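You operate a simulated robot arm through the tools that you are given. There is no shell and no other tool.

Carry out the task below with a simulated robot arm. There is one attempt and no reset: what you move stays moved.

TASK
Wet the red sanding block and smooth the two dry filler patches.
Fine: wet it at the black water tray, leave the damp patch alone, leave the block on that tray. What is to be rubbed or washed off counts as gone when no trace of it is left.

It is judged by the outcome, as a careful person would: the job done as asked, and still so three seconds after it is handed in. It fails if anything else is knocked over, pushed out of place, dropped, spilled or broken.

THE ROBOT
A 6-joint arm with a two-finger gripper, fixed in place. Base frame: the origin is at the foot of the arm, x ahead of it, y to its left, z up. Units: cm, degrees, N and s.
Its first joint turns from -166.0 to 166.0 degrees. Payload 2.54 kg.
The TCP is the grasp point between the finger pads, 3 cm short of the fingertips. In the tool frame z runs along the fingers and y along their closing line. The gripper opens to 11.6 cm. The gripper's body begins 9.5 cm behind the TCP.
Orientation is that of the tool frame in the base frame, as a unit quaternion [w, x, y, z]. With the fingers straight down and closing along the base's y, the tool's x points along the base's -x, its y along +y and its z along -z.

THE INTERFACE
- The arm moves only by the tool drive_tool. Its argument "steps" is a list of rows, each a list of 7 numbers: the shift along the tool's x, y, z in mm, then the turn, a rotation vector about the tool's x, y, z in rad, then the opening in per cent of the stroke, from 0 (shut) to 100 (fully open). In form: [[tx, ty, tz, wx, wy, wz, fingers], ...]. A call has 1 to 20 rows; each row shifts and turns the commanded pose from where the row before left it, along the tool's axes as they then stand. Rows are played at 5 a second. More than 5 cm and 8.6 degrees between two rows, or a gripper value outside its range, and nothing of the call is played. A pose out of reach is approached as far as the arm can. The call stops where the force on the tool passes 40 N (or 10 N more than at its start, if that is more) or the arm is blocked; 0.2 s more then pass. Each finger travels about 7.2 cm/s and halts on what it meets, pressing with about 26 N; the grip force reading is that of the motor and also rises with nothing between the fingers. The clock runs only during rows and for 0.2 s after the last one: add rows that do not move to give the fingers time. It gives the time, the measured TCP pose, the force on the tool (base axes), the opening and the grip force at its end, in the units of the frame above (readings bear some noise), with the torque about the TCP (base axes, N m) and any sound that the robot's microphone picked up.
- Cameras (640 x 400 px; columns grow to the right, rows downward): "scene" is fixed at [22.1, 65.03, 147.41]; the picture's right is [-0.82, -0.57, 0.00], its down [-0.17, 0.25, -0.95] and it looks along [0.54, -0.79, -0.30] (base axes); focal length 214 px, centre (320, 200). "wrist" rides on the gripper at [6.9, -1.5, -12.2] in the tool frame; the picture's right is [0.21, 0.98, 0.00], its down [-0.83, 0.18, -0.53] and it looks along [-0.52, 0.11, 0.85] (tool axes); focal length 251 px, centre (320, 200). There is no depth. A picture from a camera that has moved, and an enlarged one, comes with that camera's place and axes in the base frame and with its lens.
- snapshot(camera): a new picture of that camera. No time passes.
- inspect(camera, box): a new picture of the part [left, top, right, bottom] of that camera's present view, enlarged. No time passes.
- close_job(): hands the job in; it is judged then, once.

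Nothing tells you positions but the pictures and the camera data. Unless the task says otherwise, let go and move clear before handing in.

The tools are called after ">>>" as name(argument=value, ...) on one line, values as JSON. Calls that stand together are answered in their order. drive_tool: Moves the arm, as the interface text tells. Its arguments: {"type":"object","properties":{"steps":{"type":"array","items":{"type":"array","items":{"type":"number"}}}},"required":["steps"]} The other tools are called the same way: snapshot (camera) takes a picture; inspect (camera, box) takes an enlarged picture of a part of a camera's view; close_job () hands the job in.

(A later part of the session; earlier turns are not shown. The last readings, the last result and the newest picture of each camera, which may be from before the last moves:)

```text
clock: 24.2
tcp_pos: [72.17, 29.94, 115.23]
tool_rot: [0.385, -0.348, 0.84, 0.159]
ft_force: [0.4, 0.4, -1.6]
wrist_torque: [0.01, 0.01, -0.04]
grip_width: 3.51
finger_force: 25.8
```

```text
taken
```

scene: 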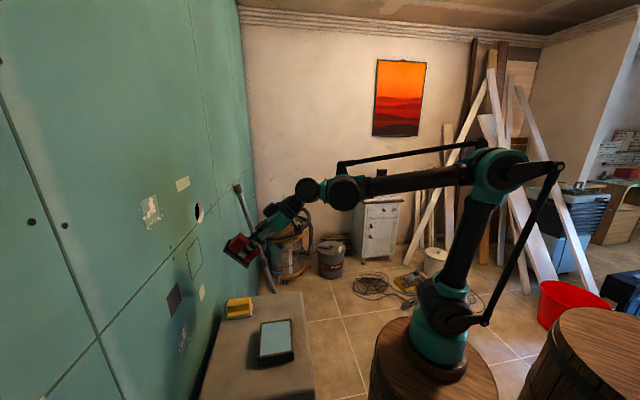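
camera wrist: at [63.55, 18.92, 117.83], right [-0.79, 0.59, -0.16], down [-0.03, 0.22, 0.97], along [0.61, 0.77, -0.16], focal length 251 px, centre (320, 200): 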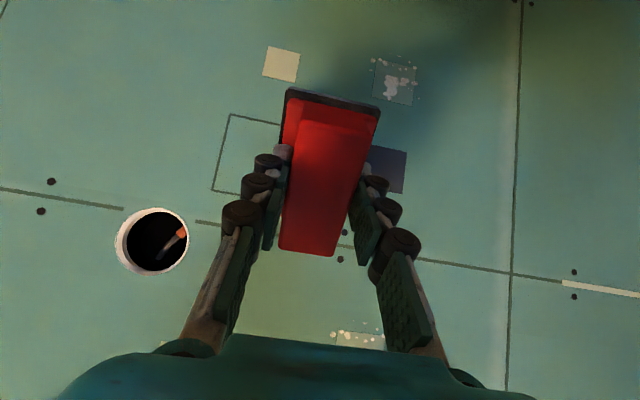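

In this pose the wrist camera looks almost straight at the wall, with the picture upside down. I'll take enlargements here, then shift sideways for a second view to triangulate the wall.

>>> inspect(camera="wrist", box=[350, 40, 446, 100])

>>> inspect(camera="wrist", box=[200, 30, 320, 110])

>>> inspect(camera="wrist", box=[360, 130, 456, 190])

>>> inspect(camera="wrist", box=[300, 230, 428, 360])

>>> inspect(camera="wrist", box=[480, 240, 576, 300])

```text
6.67 times, centred on (398, 70) of wrist
camera zoom: at [63.55, 18.92, 117.83], right [-0.79, 0.59, -0.16], down [-0.03, 0.22, 0.97], along [0.61, 0.77, -0.16], focal length 1676 px, centre (-200, 1067)
```

zoom: 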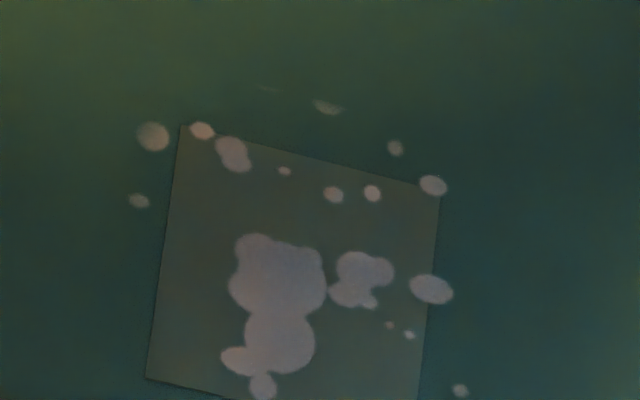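

```text
5.00 times, centred on (260, 70) of wrist
camera zoom: at [63.55, 18.92, 117.83], right [-0.79, 0.59, -0.16], down [-0.03, 0.22, 0.97], along [0.61, 0.77, -0.16], focal length 1257 px, centre (620, 850)
```

zoom: 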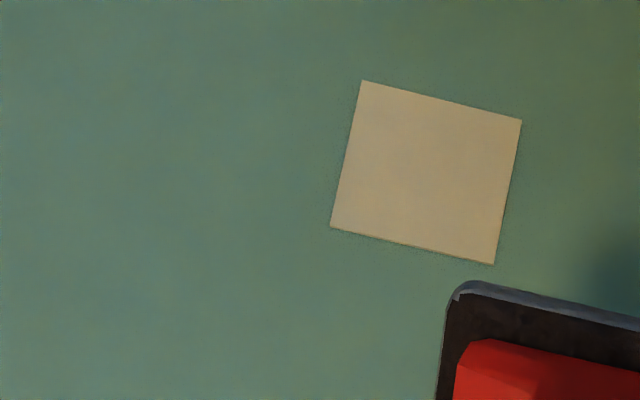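

```text
6.67 times, centred on (408, 160) of wrist
camera zoom: at [63.55, 18.92, 117.83], right [-0.79, 0.59, -0.16], down [-0.03, 0.22, 0.97], along [0.61, 0.77, -0.16], focal length 1676 px, centre (-267, 467)
```

zoom: 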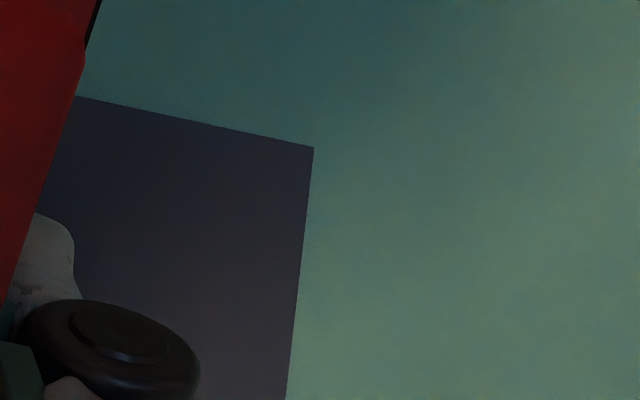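

```text
3.08 times, centred on (364, 295) of wrist
camera zoom: at [63.55, 18.92, 117.83], right [-0.79, 0.59, -0.16], down [-0.03, 0.22, 0.97], along [0.61, 0.77, -0.16], focal length 774 px, centre (185, -92)
```

zoom: 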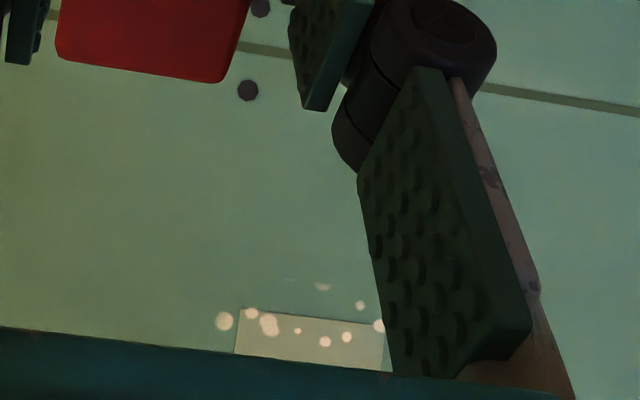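

```text
6.67 times, centred on (528, 270) of wrist
camera zoom: at [63.55, 18.92, 117.83], right [-0.79, 0.59, -0.16], down [-0.03, 0.22, 0.97], along [0.61, 0.77, -0.16], focal length 1676 px, centre (-1067, -267)
```

zoom: 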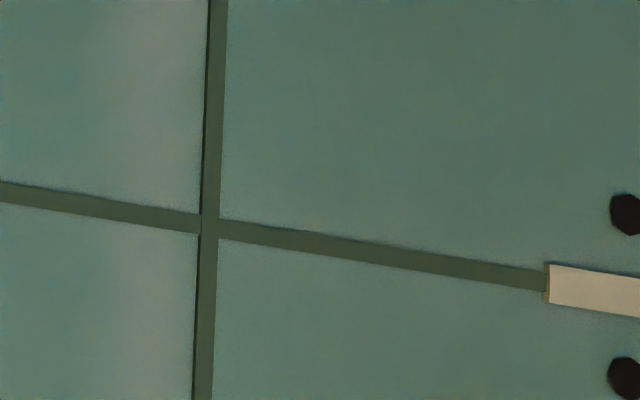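

I now have precise rays for the patches and wall features. I'll shift 10 cm along +u for the second view.

>>> drive_tool(steps=[[0, -33, 0, 0, 0, 0, 0], [0, -33, 0, 0, 0, 0, 0], [0, -34, 0, 0, 0, 0, 0], [0, 0, 0, 0, 0, 0, 0], [0, 0, 0, 0, 0, 0, 0]])

>>> snapshot(camera="wrist")

>>> inspect(camera="wrist", box=[428, 50, 524, 110])

>>> inspect(camera="wrist", box=[290, 30, 410, 110])

>>> inspect(camera="wrist", box=[400, 120, 528, 210])

>>> inspect(camera="wrist", box=[370, 270, 530, 400])

```text
clock: 25.4
tcp_pos: [79.41, 22.76, 115.05]
tool_rot: [0.384, -0.348, 0.84, 0.159]
ft_force: [-0.6, -1.1, -1.0]
wrist_torque: [-0.09, 0.01, -0.03]
grip_width: 3.51
finger_force: 25.9
```

```text
taken
camera wrist: at [70.79, 11.84, 117.76], right [-0.79, 0.59, -0.16], down [-0.03, 0.23, 0.97], along [0.61, 0.77, -0.16], focal length 251 px, centre (320, 200)
```

wrist: 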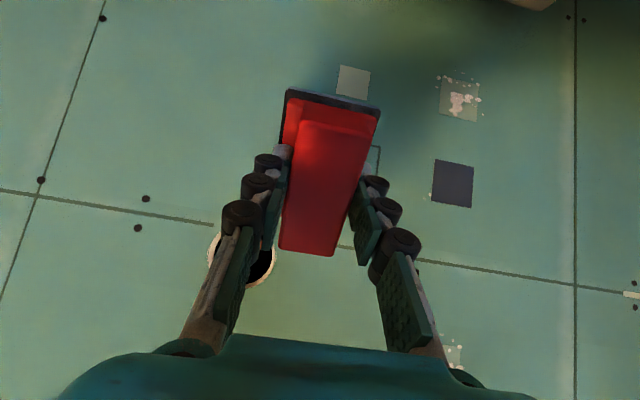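

```text
6.67 times, centred on (476, 80) of wrist
camera zoom: at [70.79, 11.84, 117.76], right [-0.79, 0.59, -0.16], down [-0.03, 0.23, 0.97], along [0.61, 0.77, -0.16], focal length 1676 px, centre (-720, 1000)
```

zoom: 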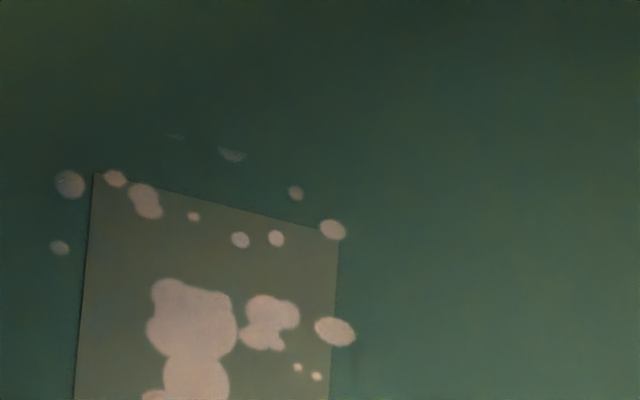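

```text
5.00 times, centred on (350, 70) of wrist
camera zoom: at [70.79, 11.84, 117.76], right [-0.79, 0.59, -0.16], down [-0.03, 0.23, 0.97], along [0.61, 0.77, -0.16], focal length 1257 px, centre (170, 850)
```

zoom: 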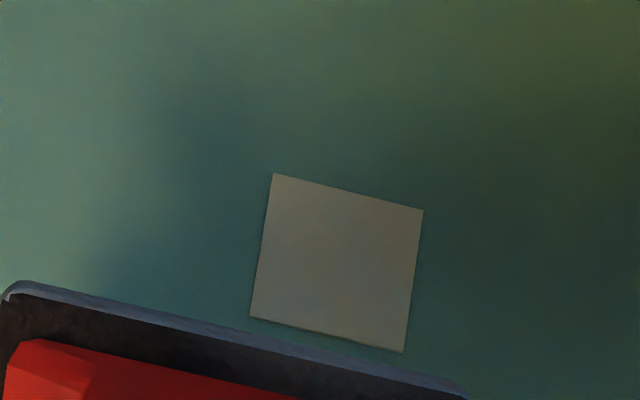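

```text
4.44 times, centred on (464, 165) of wrist
camera zoom: at [70.79, 11.84, 117.76], right [-0.79, 0.59, -0.16], down [-0.03, 0.23, 0.97], along [0.61, 0.77, -0.16], focal length 1118 px, centre (-320, 356)
```

zoom: 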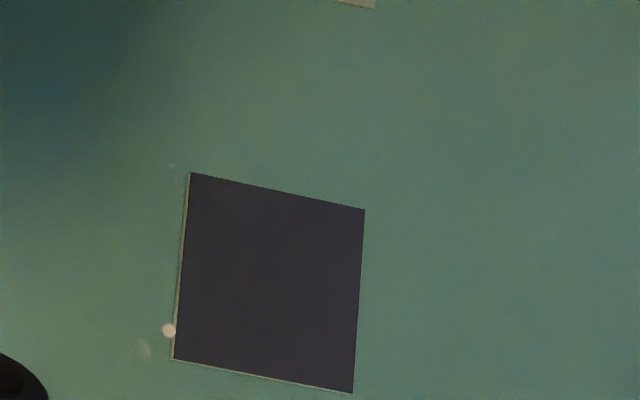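

```text
3.08 times, centred on (450, 335) of wrist
camera zoom: at [70.79, 11.84, 117.76], right [-0.79, 0.59, -0.16], down [-0.03, 0.23, 0.97], along [0.61, 0.77, -0.16], focal length 774 px, centre (-80, -215)
```

zoom: 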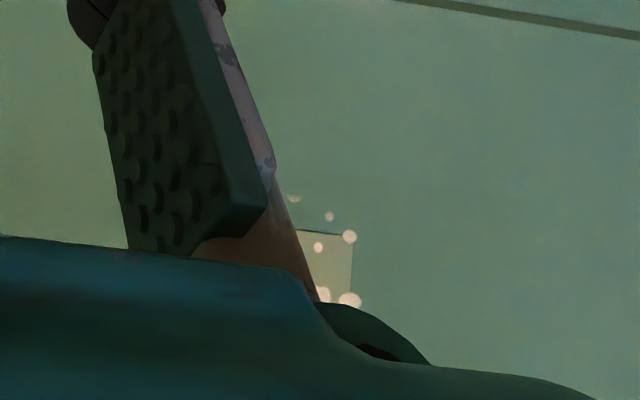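

Triangulation gives a vertical wall at n ≈ 90 cm along the 45° direction. The lower patch spans u 17.1–23.1, z 90.7–96.7. The damp patch spans z 103.9–109.9 and must be avoided. The upper patch spans roughly z 128–134. I'll finish pitching to horizontal and check the arm's clearance below.

>>> drive_tool(steps=[[0, 30, 0, 0, -0.1428, 0, 0], [0, 30, 0, 0, -0.1428, 0, 0], [0, 30, 0, 0, -0.1428, 0, 0], [0, 30, 0, 0, -0.1428, 0, 0], [0, 30, 0, 0, -0.1428, 0, 0], [0, 0, 0, 0, 0, 0, 0], [0, 0, 0, 0, 0, 0, 0]])

>>> snapshot(camera="scene")

>>> snapshot(camera="wrist")

>>> inspect(camera="scene", box=[130, 180, 380, 380])

```text
clock: 27.0
tcp_pos: [68.73, 33.33, 114.82]
tool_rot: [0.653, -0.27, 0.654, 0.27]
ft_force: [-0.1, 0.4, -1.2]
wrist_torque: [-0.03, 0.04, 0.03]
grip_width: 3.53
finger_force: 26.1
```

```text
taken
```

scene: 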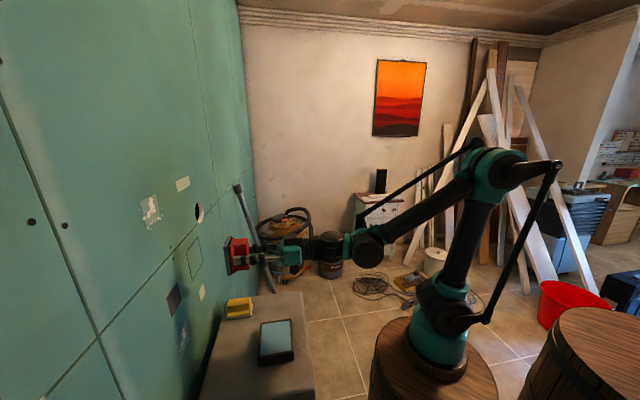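

```text
taken
camera wrist: at [61.15, 23.65, 107.94], right [-0.69, 0.69, -0.22], down [-0.51, -0.25, 0.83], along [0.52, 0.68, 0.52], focal length 251 px, centre (320, 200)
```

wrist: 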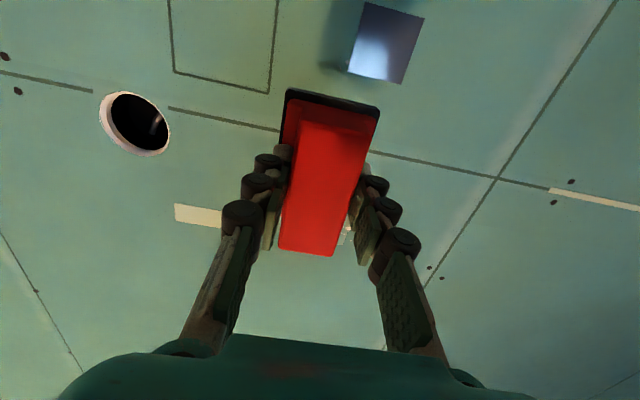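

```text
2.00 times, centred on (255, 280) of scene
camera zoom: at [22.1, 65.03, 147.41], right [-0.82, -0.57, 0.0], down [-0.17, 0.25, -0.95], along [0.54, -0.79, -0.3], focal length 429 px, centre (450, 40)
```

zoom: 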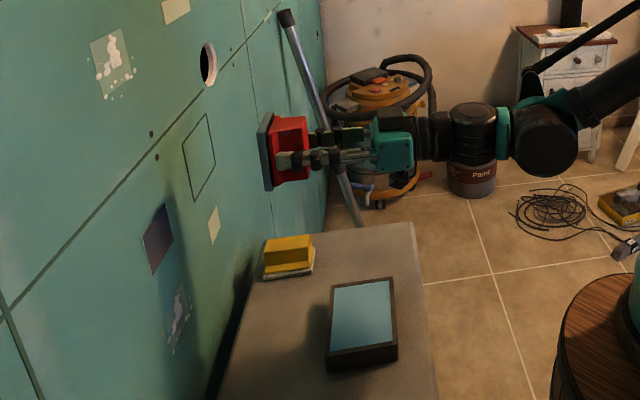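

The block faces the wall squarely. I'll check how low the wrist camera hangs before going to the lower patch.

>>> inspect(camera="scene", box=[235, 215, 395, 300])

>>> inspect(camera="scene", box=[135, 180, 175, 240])

>>> inspect(camera="scene", box=[160, 310, 210, 365])

```text
4.00 times, centred on (315, 258) of scene
camera zoom: at [22.1, 65.03, 147.41], right [-0.82, -0.57, 0.0], down [-0.17, 0.25, -0.95], along [0.54, -0.79, -0.3], focal length 858 px, centre (340, -30)
```

zoom: 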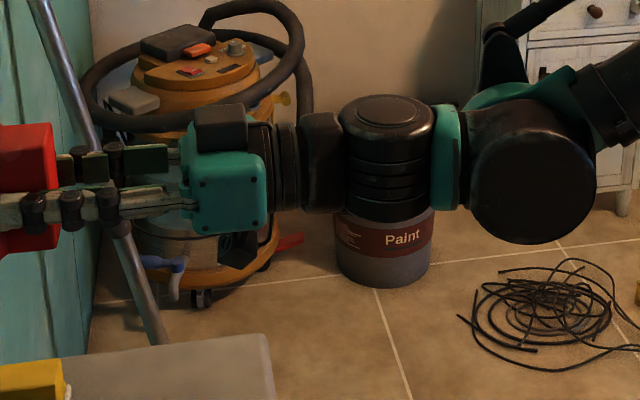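

```text
6.67 times, centred on (155, 210) of scene
camera zoom: at [22.1, 65.03, 147.41], right [-0.82, -0.57, 0.0], down [-0.17, 0.25, -0.95], along [0.54, -0.79, -0.3], focal length 1430 px, centre (1420, 133)
```

zoom: 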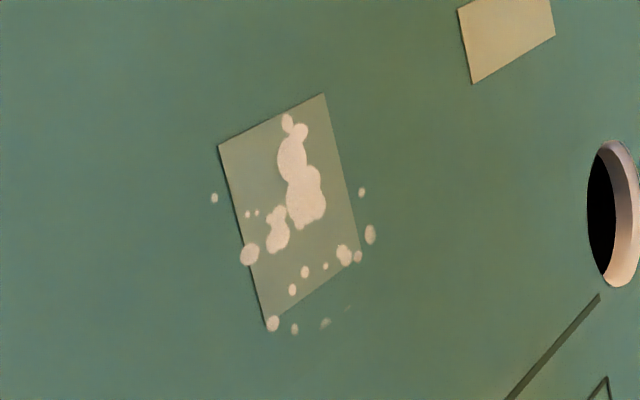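

```text
7.27 times, centred on (185, 338) of scene
camera zoom: at [22.1, 65.03, 147.41], right [-0.82, -0.57, 0.0], down [-0.17, 0.25, -0.95], along [0.54, -0.79, -0.3], focal length 1560 px, centre (1302, -800)
```

zoom: 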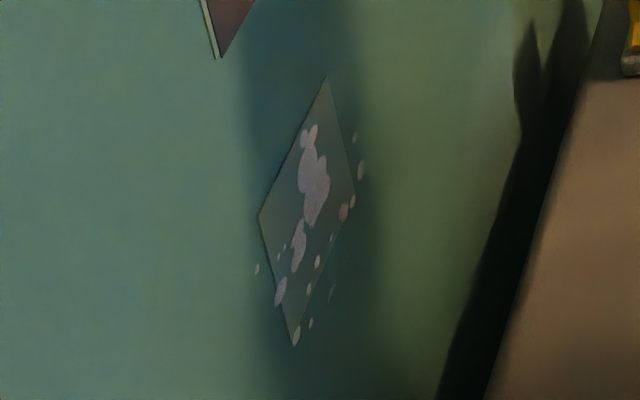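

The splatter pattern is the same on both patches and fits within about ±4.2 cm across and −4.5/+3 cm vertically of each centre. I'll start with the upper patch, moving in front of it with the face about 3 cm off the wall.

>>> drive_tool(steps=[[-31, 9.7, 0, 0, 0, 0, 0], [-31, 9.7, 10, 0, 0, 0, 0], [-31, 9.7, 20, 0, 0, 0, 0], [-31, 9.7, 30, 0, 0, 0, 0], [-31, 9.7, 38, 0, 0, 0, 0], [0, 0, 0, 0, 0, 0, 0], [0, 0, 0, 0, 0, 0, 0]])

>>> snapshot(camera="wrist")

>>> inspect(camera="scene", box=[120, 160, 248, 260])

```text
clock: 28.6
tcp_pos: [72.17, 43.66, 130.53]
tool_rot: [0.653, -0.271, 0.653, 0.271]
ft_force: [0.0, -0.8, -0.3]
wrist_torque: [0.0, -0.01, 0.0]
grip_width: 3.52
finger_force: 26.0
```

```text
taken
camera wrist: at [64.72, 33.91, 123.66], right [-0.69, 0.69, -0.21], down [-0.51, -0.25, 0.83], along [0.52, 0.68, 0.52], focal length 251 px, centre (320, 200)
```

wrist: 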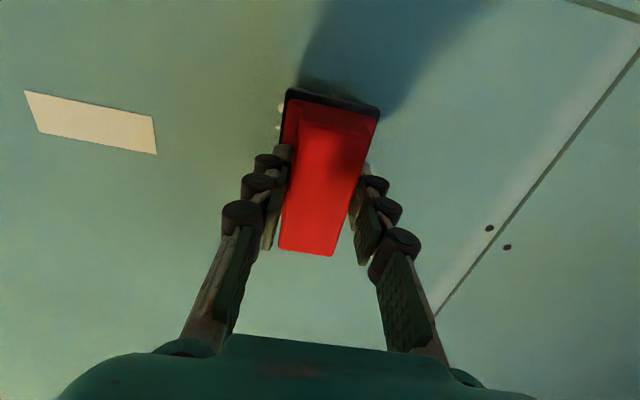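

```text
4.00 times, centred on (184, 210) of scene
camera zoom: at [22.1, 65.03, 147.41], right [-0.82, -0.57, 0.0], down [-0.17, 0.25, -0.95], along [0.54, -0.79, -0.3], focal length 858 px, centre (864, 160)
```

zoom: 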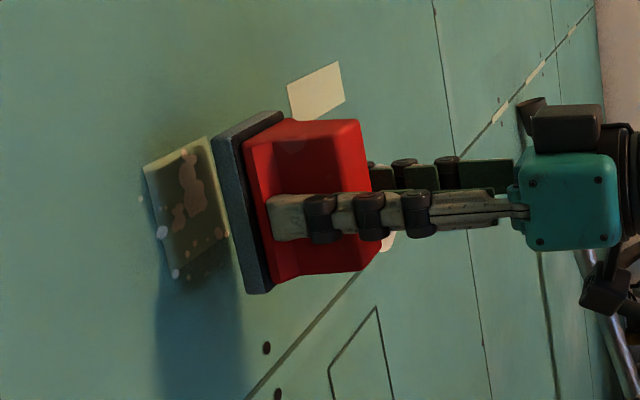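

The block is right in front of the upper patch. I'll approach slowly until contact.

>>> drive_tool(steps=[[0, 0, 8, 0, 0, 0, 0], [0, 0, 6, 0, 0, 0, 0], [0, 0, 4, 0, 0, 0, 0], [0, 0, 2, 0, 0, 0, 0], [0, 0, 1, 0, 0, 0, 0], [0, 0, 0, 0, 0, 0, 0]])

>>> inspect(camera="scene", box=[120, 160, 248, 260])

```text
clock: 30.0
tcp_pos: [73.54, 45.31, 130.56]
tool_rot: [0.654, -0.27, 0.653, 0.27]
ft_force: [-0.2, 0.5, -1.0]
wrist_torque: [-0.02, -0.03, 0.03]
grip_width: 3.51
finger_force: 26.2
```

```text
4.00 times, centred on (184, 210) of scene
camera zoom: at [22.1, 65.03, 147.41], right [-0.82, -0.57, 0.0], down [-0.17, 0.25, -0.95], along [0.54, -0.79, -0.3], focal length 858 px, centre (864, 160)
```

zoom: 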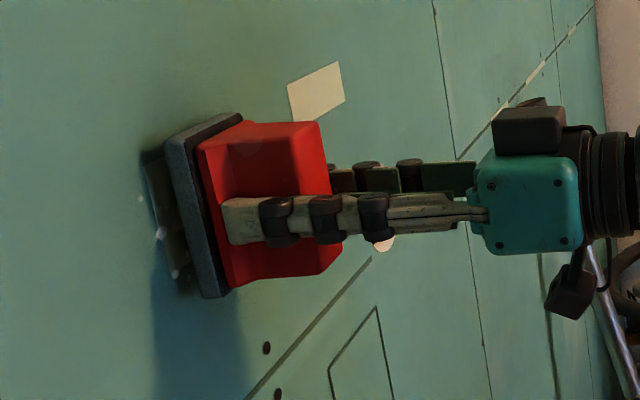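

There is still about a 1 cm gap. I'll continue in 1 mm steps until contact.

>>> drive_tool(steps=[[0, 0, 2, 0, 0, 0, 0], [0, 0, 2, 0, 0, 0, 0], [0, 0, 1, 0, 0, 0, 0], [0, 0, 1, 0, 0, 0, 0], [0, 0, 1, 0, 0, 0, 0], [0, 0, 0, 0, 0, 0, 0]])

>>> inspect(camera="scene", box=[120, 160, 248, 260])

```text
clock: 31.4
tcp_pos: [74.16, 45.89, 130.61]
tool_rot: [0.653, -0.271, 0.653, 0.271]
ft_force: [-0.2, 0.5, -1.8]
wrist_torque: [-0.03, 0.0, -0.03]
grip_width: 3.51
finger_force: 25.7
```

```text
4.00 times, centred on (184, 210) of scene
camera zoom: at [22.1, 65.03, 147.41], right [-0.82, -0.57, 0.0], down [-0.17, 0.25, -0.95], along [0.54, -0.79, -0.3], focal length 858 px, centre (864, 160)
```

zoom: 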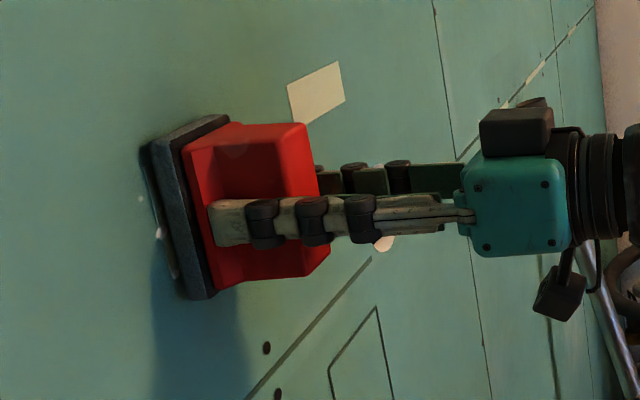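

>>> drive_tool(steps=[[0, 0, 1, 0, 0, 0, 0], [0, 0, 1, 0, 0, 0, 0], [0, 0, 1, 0, 0, 0, 0], [0, 0, 1, 0, 0, 0, 0], [0, 0, 0, 0, 0, 0, 0]])

>>> inspect(camera="scene", box=[120, 160, 248, 260])

```text
clock: 32.6
tcp_pos: [74.42, 45.88, 130.53]
tool_rot: [0.653, -0.271, 0.653, 0.271]
ft_force: [-2.4, -3.5, -2.3]
wrist_torque: [-0.13, 0.22, -0.12]
grip_width: 3.51
finger_force: 25.9
```

```text
4.00 times, centred on (184, 210) of scene
camera zoom: at [22.1, 65.03, 147.41], right [-0.82, -0.57, 0.0], down [-0.17, 0.25, -0.95], along [0.54, -0.79, -0.3], focal length 858 px, centre (864, 160)
```

zoom: 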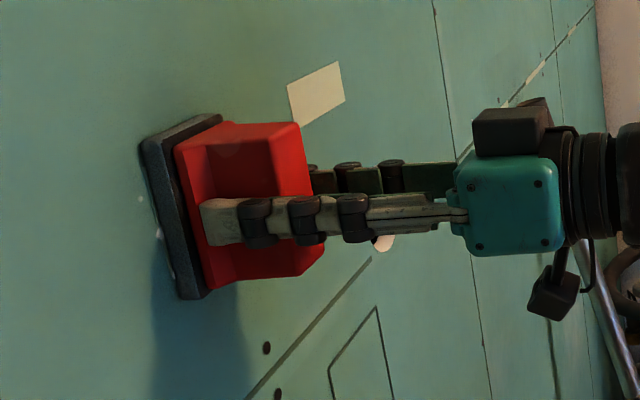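

Contact is beginning, with about 4 N pressing back. I'll press slightly more and check.

>>> drive_tool(steps=[[0, 0, 0.7, 0, 0, 0, 0], [0, 0, 0, 0, 0, 0, 0]])

```text
clock: 33.2
tcp_pos: [74.4, 45.99, 130.5]
tool_rot: [0.654, -0.27, 0.654, 0.27]
ft_force: [-10.2, -10.4, -7.0]
wrist_torque: [-0.2, 0.2, -0.17]
grip_width: 3.49
finger_force: 26.1
```

About 15 N is pressing on the wall, which is suitable for rubbing. I'll start with gentle side-to-side strokes.

>>> drive_tool(steps=[[0, 7, 0, 0, 0, 0, 0], [0, 7, 0, 0, 0, 0, 0], [0, 7, 0, 0, 0, 0, 0], [0, -7, 0, 0, 0, 0, 0], [0, -7, 0, 0, 0, 0, 0], [0, -7, 0, 0, 0, 0, 0], [0, -7, 0, 0, 0, 0, 0], [0, -7, 0, 0, 0, 0, 0], [0, -7, 0, 0, 0, 0, 0], [0, 7, 0, 0, 0, 0, 0], [0, 7, 0, 0, 0, 0, 0], [0, 7, 0, 0, 0, 0, 0], [0, 0, 0, 0, 0, 0, 0]])

>>> inspect(camera="scene", box=[120, 160, 248, 260])

```text
clock: 36.0
tcp_pos: [74.49, 46.06, 130.6]
tool_rot: [0.654, -0.27, 0.654, 0.27]
ft_force: [-0.6, -15.2, -0.3]
wrist_torque: [-0.03, 0.0, -0.5]
grip_width: 3.47
finger_force: 26.0
```

```text
4.00 times, centred on (184, 210) of scene
camera zoom: at [22.1, 65.03, 147.41], right [-0.82, -0.57, 0.0], down [-0.17, 0.25, -0.95], along [0.54, -0.79, -0.3], focal length 858 px, centre (864, 160)
```

zoom: 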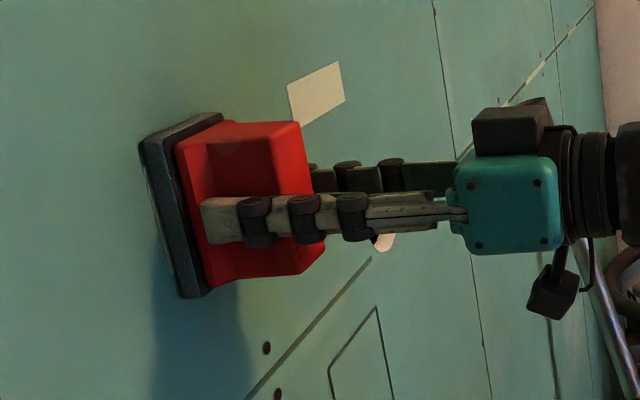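

The edge dots on the left seem gone. I'll continue with strokes slightly higher and lower to cover the whole splatter area.

>>> drive_tool(steps=[[6, 0, 0, 0, 0, 0, 0], [6, 0, 0, 0, 0, 0, 0], [0, 8, 0, 0, 0, 0, 0], [0, 8, 0, 0, 0, 0, 0], [0, 8, 0, 0, 0, 0, 0], [0, -8, 0, 0, 0, 0, 0], [0, -8, 0, 0, 0, 0, 0], [0, -8, 0, 0, 0, 0, 0], [0, -8, 0, 0, 0, 0, 0], [0, -8, 0, 0, 0, 0, 0], [0, -8, 0, 0, 0, 0, 0], [0, 8, 0, 0, 0, 0, 0], [0, 8, 0, 0, 0, 0, 0], [0, 8, 0, 0, 0, 0, 0], [0, 0, 0, 0, 0, 0, 0]])

>>> drive_tool(steps=[[-6, 0, 0, 0, 0, 0, 0], [-6, 0, 0, 0, 0, 0, 0], [-6, 0, 0, 0, 0, 0, 0], [0, 8, 0, 0, 0, 0, 0], [0, 8, 0, 0, 0, 0, 0], [0, 8, 0, 0, 0, 0, 0], [0, -8, 0, 0, 0, 0, 0], [0, -8, 0, 0, 0, 0, 0], [0, -8, 0, 0, 0, 0, 0], [0, -8, 0, 0, 0, 0, 0], [0, -8, 0, 0, 0, 0, 0], [0, -8, 0, 0, 0, 0, 0], [0, 8, 0, 0, 0, 0, 0], [0, 8, 0, 0, 0, 0, 0], [0, 8, 0, 0, 0, 0, 0], [0, 0, 0, 0, 0, 0, 0]])

```text
clock: 39.2
tcp_pos: [74.46, 45.98, 129.35]
tool_rot: [0.653, -0.271, 0.653, 0.271]
ft_force: [-2.2, -12.8, -2.4]
wrist_torque: [-0.09, 0.03, -0.28]
grip_width: 3.53
finger_force: 26.1
```

```text
clock: 42.6
tcp_pos: [74.48, 45.86, 131.2]
tool_rot: [0.653, -0.271, 0.653, 0.271]
ft_force: [-1.5, -14.6, -1.5]
wrist_torque: [-0.02, 0.01, -0.35]
grip_width: 3.47
finger_force: 25.7
```

Now I'll back off 3 cm and shift aside to inspect the upper patch.

>>> drive_tool(steps=[[0, 0, -10, 0, 0, 0, 0], [0, 0, -20, 0, 0, 0, 0], [0, -30, -20, 0, 0, 0, 0], [0, -40, -10, 0, 0, 0, 0], [0, -40, 0, 0, 0, 0, 0], [0, 0, 0, 0, 0, 0, 0]])

>>> inspect(camera="scene", box=[120, 170, 200, 240])

>>> inspect(camera="scene", box=[135, 185, 170, 235])

>>> snapshot(camera="wrist")

```text
clock: 44.0
tcp_pos: [77.98, 33.9, 131.19]
tool_rot: [0.653, -0.27, 0.654, 0.27]
ft_force: [0.3, 0.4, -0.8]
wrist_torque: [-0.05, 0.01, 0.02]
grip_width: 3.51
finger_force: 25.9
```

```text
5.71 times, centred on (160, 205) of scene
camera zoom: at [22.1, 65.03, 147.41], right [-0.82, -0.57, 0.0], down [-0.17, 0.25, -0.95], along [0.54, -0.79, -0.3], focal length 1226 px, centre (1234, 171)
```

zoom: 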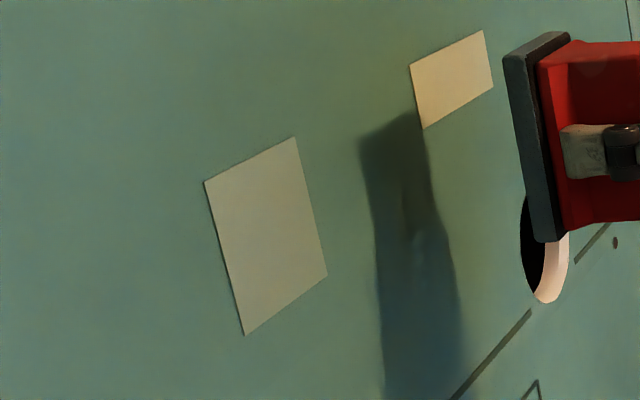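

```text
8.00 times, centred on (152, 210) of scene
camera zoom: at [22.1, 65.03, 147.41], right [-0.82, -0.57, 0.0], down [-0.17, 0.25, -0.95], along [0.54, -0.79, -0.3], focal length 1716 px, centre (1660, 120)
```

zoom: 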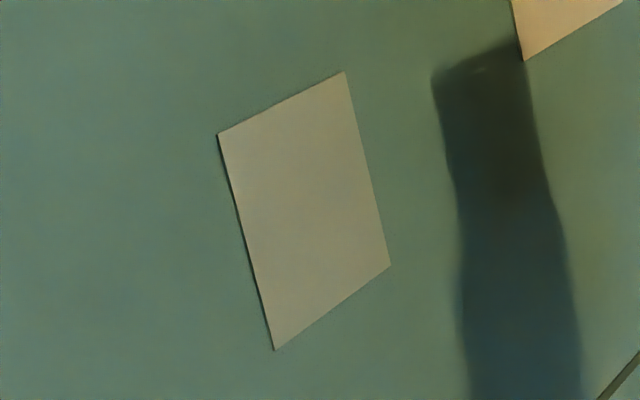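

```text
taken
camera wrist: at [70.45, 24.1, 124.29], right [-0.69, 0.69, -0.21], down [-0.51, -0.25, 0.83], along [0.52, 0.68, 0.52], focal length 251 px, centre (320, 200)
```

wrist: 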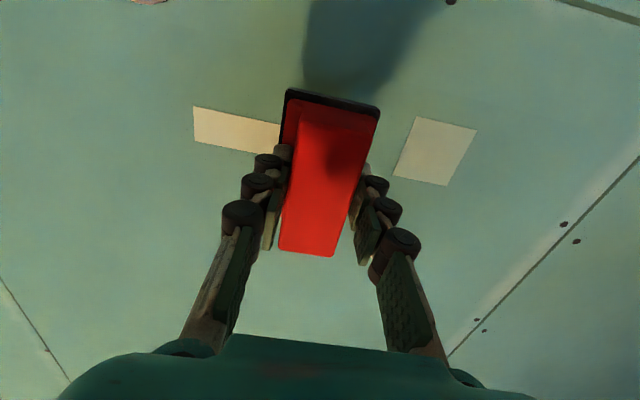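

The upper patch now looks uniformly smooth and clean. I'll double-check closely from both cameras.

>>> inspect(camera="wrist", box=[370, 90, 498, 200])

>>> inspect(camera="scene", box=[138, 188, 166, 208])

>>> inspect(camera="scene", box=[140, 205, 180, 240])

```text
3.64 times, centred on (434, 145) of wrist
camera zoom: at [70.45, 24.1, 124.29], right [-0.69, 0.69, -0.21], down [-0.51, -0.25, 0.83], along [0.52, 0.68, 0.52], focal length 914 px, centre (-94, 400)
```

zoom: 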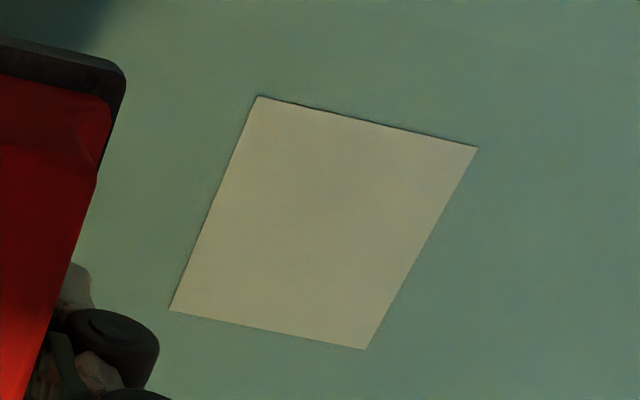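

```text
16.00 times, centred on (152, 198) of scene
camera zoom: at [22.1, 65.03, 147.41], right [-0.82, -0.57, 0.0], down [-0.17, 0.25, -0.95], along [0.54, -0.79, -0.3], focal length 3432 px, centre (3008, 232)
```

zoom: 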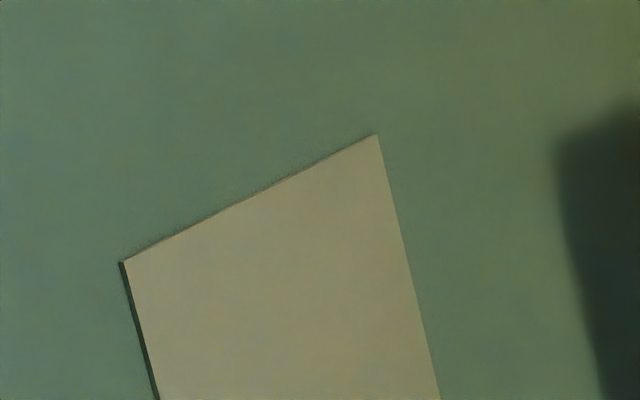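

```text
11.43 times, centred on (160, 222) of scene
camera zoom: at [22.1, 65.03, 147.41], right [-0.82, -0.57, 0.0], down [-0.17, 0.25, -0.95], along [0.54, -0.79, -0.3], focal length 2451 px, centre (2149, -57)
```

zoom: 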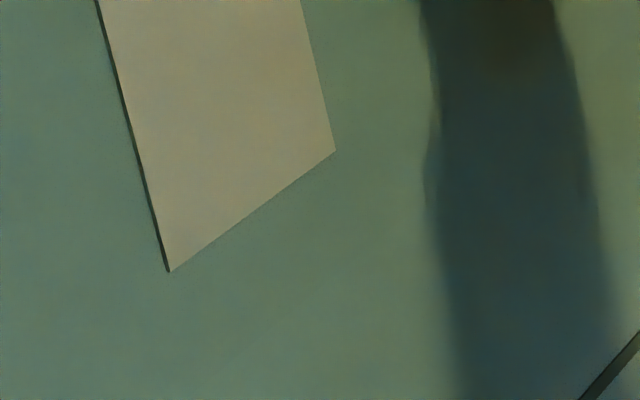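

The upper patch is clean with no trace left. Now I'll go to the lower patch, descending to the side of the damp patch and well off the wall.

>>> drive_tool(steps=[[30, 0, -15, 0, 0, 0, 0], [40, 0, -15, 0, 0, 0, 0], [45, 0, 0, 0, 0, 0, 0], [45, 0, 0, 0, 0, 0, 0], [45, 0, 0, 0, 0, 0, 0], [45, 0, 0, 0, 0, 0, 0], [40, 0, 0, 0, 0, 0, 0], [30, 0, 0, 0, 0, 0, 0], [12, 30, 0, 0, 0, 0, 0], [0, 40, 0, 0, 0, 0, 0], [0, 40, 0, 0, 0, 0, 0], [0, 0, 0, 0, 0, 0, 0], [0, 0, 0, 0, 0, 0, 0]])

>>> snapshot(camera="scene")

>>> inspect(camera="scene", box=[150, 270, 310, 370])

>>> snapshot(camera="wrist")

```text
clock: 46.8
tcp_pos: [67.9, 39.68, 98.13]
tool_rot: [0.654, -0.271, 0.653, 0.27]
ft_force: [-0.6, 0.3, -1.0]
wrist_torque: [-0.03, 0.01, -0.03]
grip_width: 3.51
finger_force: 26.2
```

```text
taken
```

scene: 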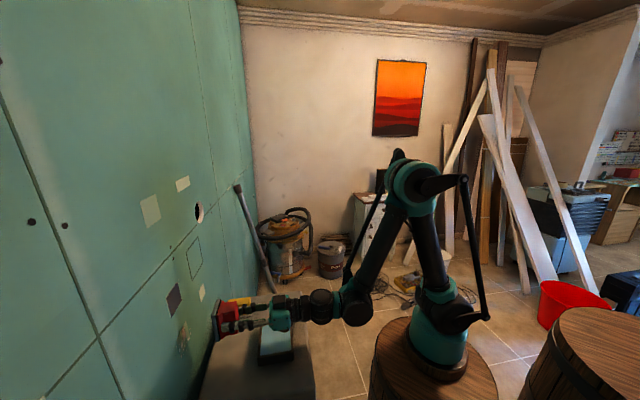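

```text
4.00 times, centred on (230, 320) of scene
camera zoom: at [22.1, 65.03, 147.41], right [-0.82, -0.57, 0.0], down [-0.17, 0.25, -0.95], along [0.54, -0.79, -0.3], focal length 858 px, centre (680, -280)
```

zoom: 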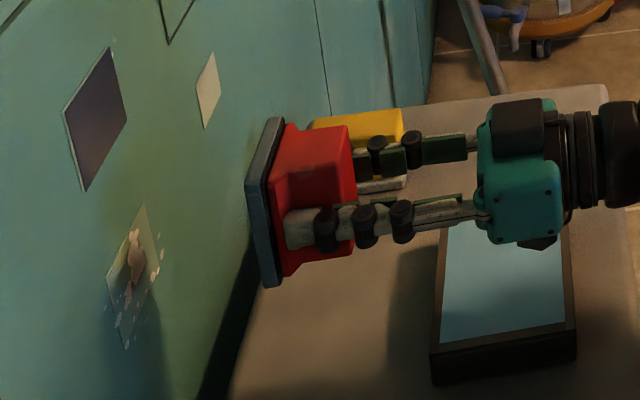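

```text
taken
camera wrist: at [60.49, 29.94, 91.24], right [-0.69, 0.69, -0.21], down [-0.51, -0.25, 0.83], along [0.52, 0.68, 0.52], focal length 251 px, centre (320, 200)
```

wrist: 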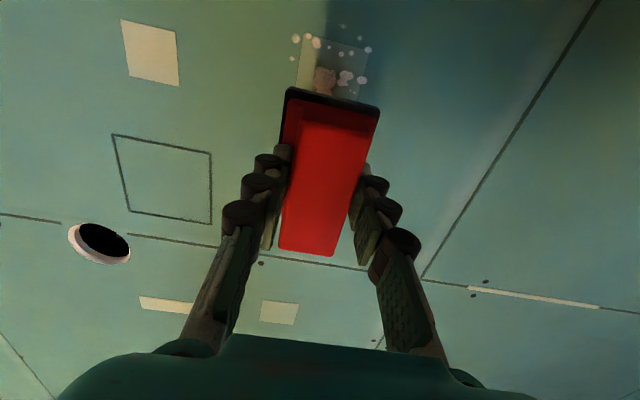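

The lower patch is right ahead. I'll lower to z ≈ 93.7 while moving to n ≈ 82, then check clearance to the tray.

>>> drive_tool(steps=[[0, -2, 20, 0, 0, 0, 0], [0, 0, 20, 0, 0, 0, 0], [15, 0, 19, 0, 0, 0, 0], [15, 0, 0, 0, 0, 0, 0], [14, 0, 0, 0, 0, 0, 0], [0, 0, 0, 0, 0, 0, 0], [0, 0, 0, 0, 0, 0, 0]])

>>> inspect(camera="scene", box=[150, 270, 310, 370])

>>> snapshot(camera="wrist")

```text
clock: 48.4
tcp_pos: [72.36, 43.73, 93.57]
tool_rot: [0.653, -0.272, 0.653, 0.271]
ft_force: [-0.3, 0.1, -1.6]
wrist_torque: [-0.03, 0.0, 0.0]
grip_width: 3.51
finger_force: 25.4
```

```text
4.00 times, centred on (230, 320) of scene
camera zoom: at [22.1, 65.03, 147.41], right [-0.82, -0.57, 0.0], down [-0.17, 0.25, -0.95], along [0.54, -0.79, -0.3], focal length 858 px, centre (680, -280)
```

zoom: 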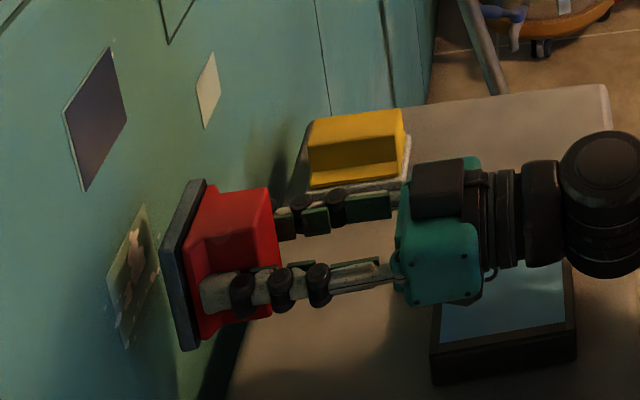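

```text
taken
camera wrist: at [64.8, 33.94, 86.64], right [-0.69, 0.69, -0.21], down [-0.51, -0.25, 0.83], along [0.52, 0.68, 0.52], focal length 251 px, centre (320, 200)
```

wrist: 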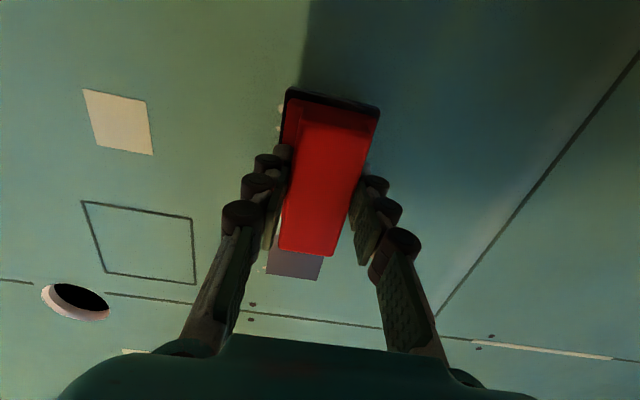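

I'm positioned at u = 20.2, z = 93.6, clear of the tray. I'll approach the wall now.

>>> drive_tool(steps=[[0, 0, 8, 0, 0, 0, 0], [0, 0, 8, 0, 0, 0, 0], [0, 0, 5, 0, 0, 0, 0], [0, 0, 2, 0, 0, 0, 0], [0, 0, 2, 0, 0, 0, 0], [0, 0, 1, 0, 0, 0, 0], [0, 0, 0, 0, 0, 0, 0], [0, 0, 0, 0, 0, 0, 0]])

>>> inspect(camera="scene", box=[150, 270, 310, 370])

```text
clock: 50.2
tcp_pos: [74.18, 45.67, 93.59]
tool_rot: [0.653, -0.271, 0.653, 0.271]
ft_force: [-0.4, 0.1, -1.8]
wrist_torque: [-0.02, -0.01, 0.04]
grip_width: 3.52
finger_force: 25.8
```

```text
4.00 times, centred on (230, 320) of scene
camera zoom: at [22.1, 65.03, 147.41], right [-0.82, -0.57, 0.0], down [-0.17, 0.25, -0.95], along [0.54, -0.79, -0.3], focal length 858 px, centre (680, -280)
```

zoom: 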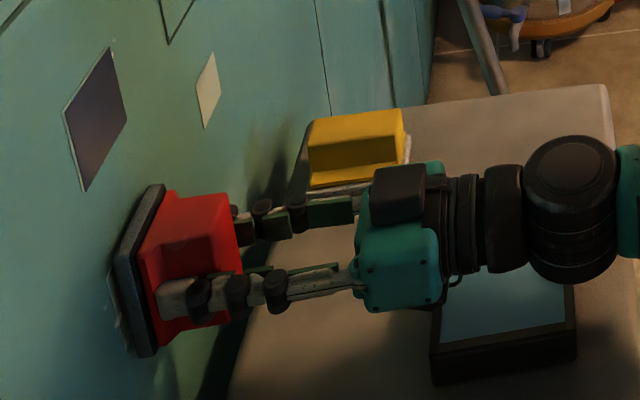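

>>> drive_tool(steps=[[0, 0, 1, 0, 0, 0, 0], [0, 0, 1, 0, 0, 0, 0], [0, 0, 0, 0, 0, 0, 0]])

```text
clock: 51.0
tcp_pos: [74.34, 45.65, 93.6]
tool_rot: [0.653, -0.271, 0.653, 0.271]
ft_force: [0.0, 0.7, -1.3]
wrist_torque: [-0.01, 0.01, -0.01]
grip_width: 3.49
finger_force: 25.9
```

>>> drive_tool(steps=[[0, 0, 1, 0, 0, 0, 0], [0, 0, 1, 0, 0, 0, 0], [0, 0, 0, 0, 0, 0, 0]])

```text
clock: 51.8
tcp_pos: [74.66, 46.11, 93.61]
tool_rot: [0.653, -0.27, 0.654, 0.27]
ft_force: [-0.2, 0.2, -1.1]
wrist_torque: [-0.02, 0.05, 0.01]
grip_width: 3.53
finger_force: 26.1
```

>>> drive_tool(steps=[[0, 0, 0.7, 0, 0, 0, 0], [0, 0, 0.7, 0, 0, 0, 0], [0, 0, 0, 0, 0, 0, 0]])

```text
clock: 52.6
tcp_pos: [74.64, 45.95, 93.62]
tool_rot: [0.653, -0.271, 0.654, 0.271]
ft_force: [-23.5, -22.5, -16.0]
wrist_torque: [-0.32, 0.35, 0.0]
grip_width: 3.55
finger_force: 25.8
```

That's about 32 N, a bit firm. I'll ease off slightly and begin the strokes.

>>> drive_tool(steps=[[0, 0, -0.8, 0, 0, 0, 0], [0, 4, 0, 0, 0, 0, 0], [0, 0, 0, 0, 0, 0, 0]])

```text
clock: 53.4
tcp_pos: [74.4, 46.13, 93.65]
tool_rot: [0.654, -0.27, 0.653, 0.27]
ft_force: [-2.5, -19.7, -0.7]
wrist_torque: [0.05, -0.03, -0.63]
grip_width: 3.52
finger_force: 26.3
```

Normal force is now about 16 N, matching the upper patch. I'll run the strokes at this height.

>>> drive_tool(steps=[[0, 8, 0, 0, 0, 0, 0], [0, 8, 0, 0, 0, 0, 0], [0, 6, 0, 0, 0, 0, 0], [0, -8, 0, 0, 0, 0, 0], [0, -8, 0, 0, 0, 0, 0], [0, -8, 0, 0, 0, 0, 0], [0, -8, 0, 0, 0, 0, 0], [0, -8, 0, 0, 0, 0, 0], [0, -8, 0, 0, 0, 0, 0], [0, 8, 0, 0, 0, 0, 0], [0, 8, 0, 0, 0, 0, 0], [0, 6, 0, 0, 0, 0, 0], [0, 0, 0, 0, 0, 0, 0]])

>>> inspect(camera="scene", box=[150, 270, 310, 370])

```text
clock: 56.2
tcp_pos: [74.55, 46.05, 93.64]
tool_rot: [0.653, -0.27, 0.654, 0.271]
ft_force: [-0.6, -1.1, -1.4]
wrist_torque: [0.02, 0.01, -0.03]
grip_width: 3.52
finger_force: 25.8
```

```text
4.00 times, centred on (230, 320) of scene
camera zoom: at [22.1, 65.03, 147.41], right [-0.82, -0.57, 0.0], down [-0.17, 0.25, -0.95], along [0.54, -0.79, -0.3], focal length 858 px, centre (680, -280)
```

zoom: 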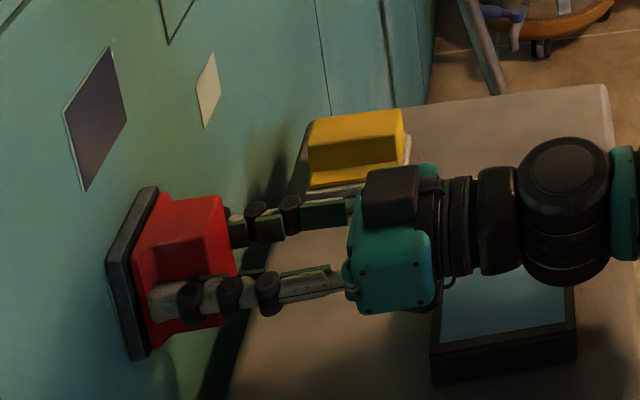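

Contact has relaxed to about zero. I'll press in again in small steps.

>>> drive_tool(steps=[[0, 0, 0.7, 0, 0, 0, 0], [0, 0, 0, 0, 0, 0, 0]])

```text
clock: 56.8
tcp_pos: [74.54, 45.98, 93.54]
tool_rot: [0.653, -0.271, 0.653, 0.271]
ft_force: [0.4, 1.0, -1.1]
wrist_torque: [0.0, -0.02, -0.05]
grip_width: 3.52
finger_force: 25.8
```

>>> drive_tool(steps=[[0, 0, 0.7, 0, 0, 0, 0], [0, 0, 0, 0, 0, 0, 0]])

```text
clock: 57.4
tcp_pos: [74.58, 45.91, 93.57]
tool_rot: [0.653, -0.271, 0.653, 0.271]
ft_force: [-14.7, -11.3, -12.6]
wrist_torque: [-0.3, 0.29, 0.04]
grip_width: 3.52
finger_force: 25.8
```

>>> drive_tool(steps=[[0, 8, 0, 0, 0, 0, 0], [0, 8, 0, 0, 0, 0, 0], [0, 8, 0, 0, 0, 0, 0], [0, -8, 0, 0, 0, 0, 0], [0, -8, 0, 0, 0, 0, 0], [0, -8, 0, 0, 0, 0, 0], [0, -8, 0, 0, 0, 0, 0], [0, -8, 0, 0, 0, 0, 0], [0, -8, 0, 0, 0, 0, 0], [0, 8, 0, 0, 0, 0, 0], [0, 8, 0, 0, 0, 0, 0], [0, 8, 0, 0, 0, 0, 0], [0, 0, 0, 0, 0, 0, 0]])

>>> inspect(camera="scene", box=[150, 290, 250, 365])

```text
clock: 59.1
tcp_pos: [75.35, 45.23, 93.56]
tool_rot: [0.653, -0.272, 0.652, 0.272]
ft_force: [-13.9, -8.1, -3.8]
wrist_torque: [-0.05, 0.04, -0.17]
grip_width: 3.52
finger_force: 25.6
stopped in row 8: the force on the tool passed its limit at 42 N (the readings are from after the stop); the commanded pose is now the measured one
```

```text
5.33 times, centred on (200, 328) of scene
camera zoom: at [22.1, 65.03, 147.41], right [-0.82, -0.57, 0.0], down [-0.17, 0.25, -0.95], along [0.54, -0.79, -0.3], focal length 1144 px, centre (960, -480)
```

zoom: 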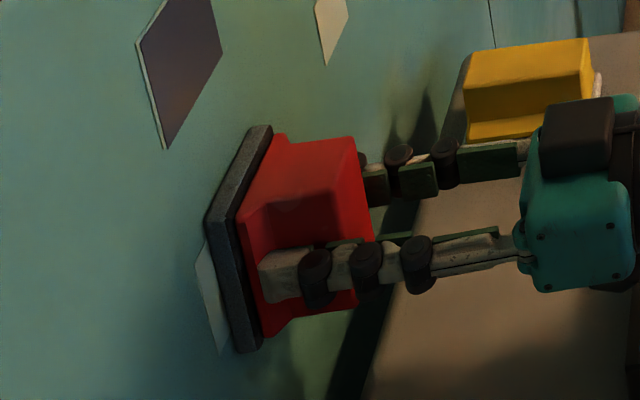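

The visible part of the patch is already clean. Force rises toward the right, so I'll continue that way while easing off slightly.

>>> drive_tool(steps=[[0, -6, -0.2, 0, 0, 0, 0], [0, -6, -0.1, 0, 0, 0, 0], [0, 0, 0, 0, 0, 0, 0]])

```text
clock: 59.9
tcp_pos: [76.13, 44.52, 93.62]
tool_rot: [0.654, -0.272, 0.652, 0.271]
ft_force: [-20.6, -4.5, -1.4]
wrist_torque: [0.01, 0.06, 0.33]
grip_width: 3.51
finger_force: 26.4
```

>>> drive_tool(steps=[[6, 0, 0, 0, 0, 0, 0], [0, 6, 0, 0, 0, 0, 0], [0, 8, 0.1, 0, 0, 0, 0], [0, 8, 0.1, 0, 0, 0, 0], [0, 8, 0.1, 0, 0, 0, 0], [0, 8, 0.1, 0, 0, 0, 0], [0, 6, 0, 0, 0, 0, 0], [0, 0, 0, 0, 0, 0, 0]])

>>> inspect(camera="scene", box=[150, 290, 250, 365])

```text
clock: 61.7
tcp_pos: [73.17, 47.42, 93.02]
tool_rot: [0.653, -0.272, 0.652, 0.272]
ft_force: [-2.5, -19.2, -2.4]
wrist_torque: [-0.06, 0.11, -0.51]
grip_width: 3.5
finger_force: 25.8
```

```text
5.33 times, centred on (200, 328) of scene
camera zoom: at [22.1, 65.03, 147.41], right [-0.82, -0.57, 0.0], down [-0.17, 0.25, -0.95], along [0.54, -0.79, -0.3], focal length 1144 px, centre (960, -480)
```

zoom: 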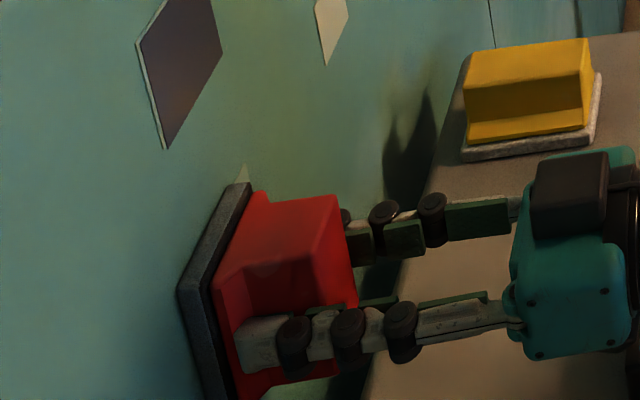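

Good pressure all along. I'll sweep back right at this height, then up a little and across again.

>>> drive_tool(steps=[[0, -8, -0.1, 0, 0, 0, 0], [0, -8, -0.1, 0, 0, 0, 0], [0, -8, -0.1, 0, 0, 0, 0], [0, -8, -0.1, 0, 0, 0, 0], [0, -8, -0.1, 0, 0, 0, 0], [-6, 0, 0, 0, 0, 0, 0], [-6, 0, 0, 0, 0, 0, 0], [0, 8, 0.1, 0, 0, 0, 0], [0, 8, 0.1, 0, 0, 0, 0], [0, 8, 0.1, 0, 0, 0, 0], [0, 8, 0.1, 0, 0, 0, 0], [0, 8, 0.1, 0, 0, 0, 0], [0, 0, 0, 0, 0, 0, 0]])

```text
clock: 64.5
tcp_pos: [73.12, 47.39, 94.04]
tool_rot: [0.653, -0.272, 0.652, 0.272]
ft_force: [-3.1, -12.0, 0.4]
wrist_torque: [0.01, 0.05, -0.36]
grip_width: 3.52
finger_force: 26.6
```

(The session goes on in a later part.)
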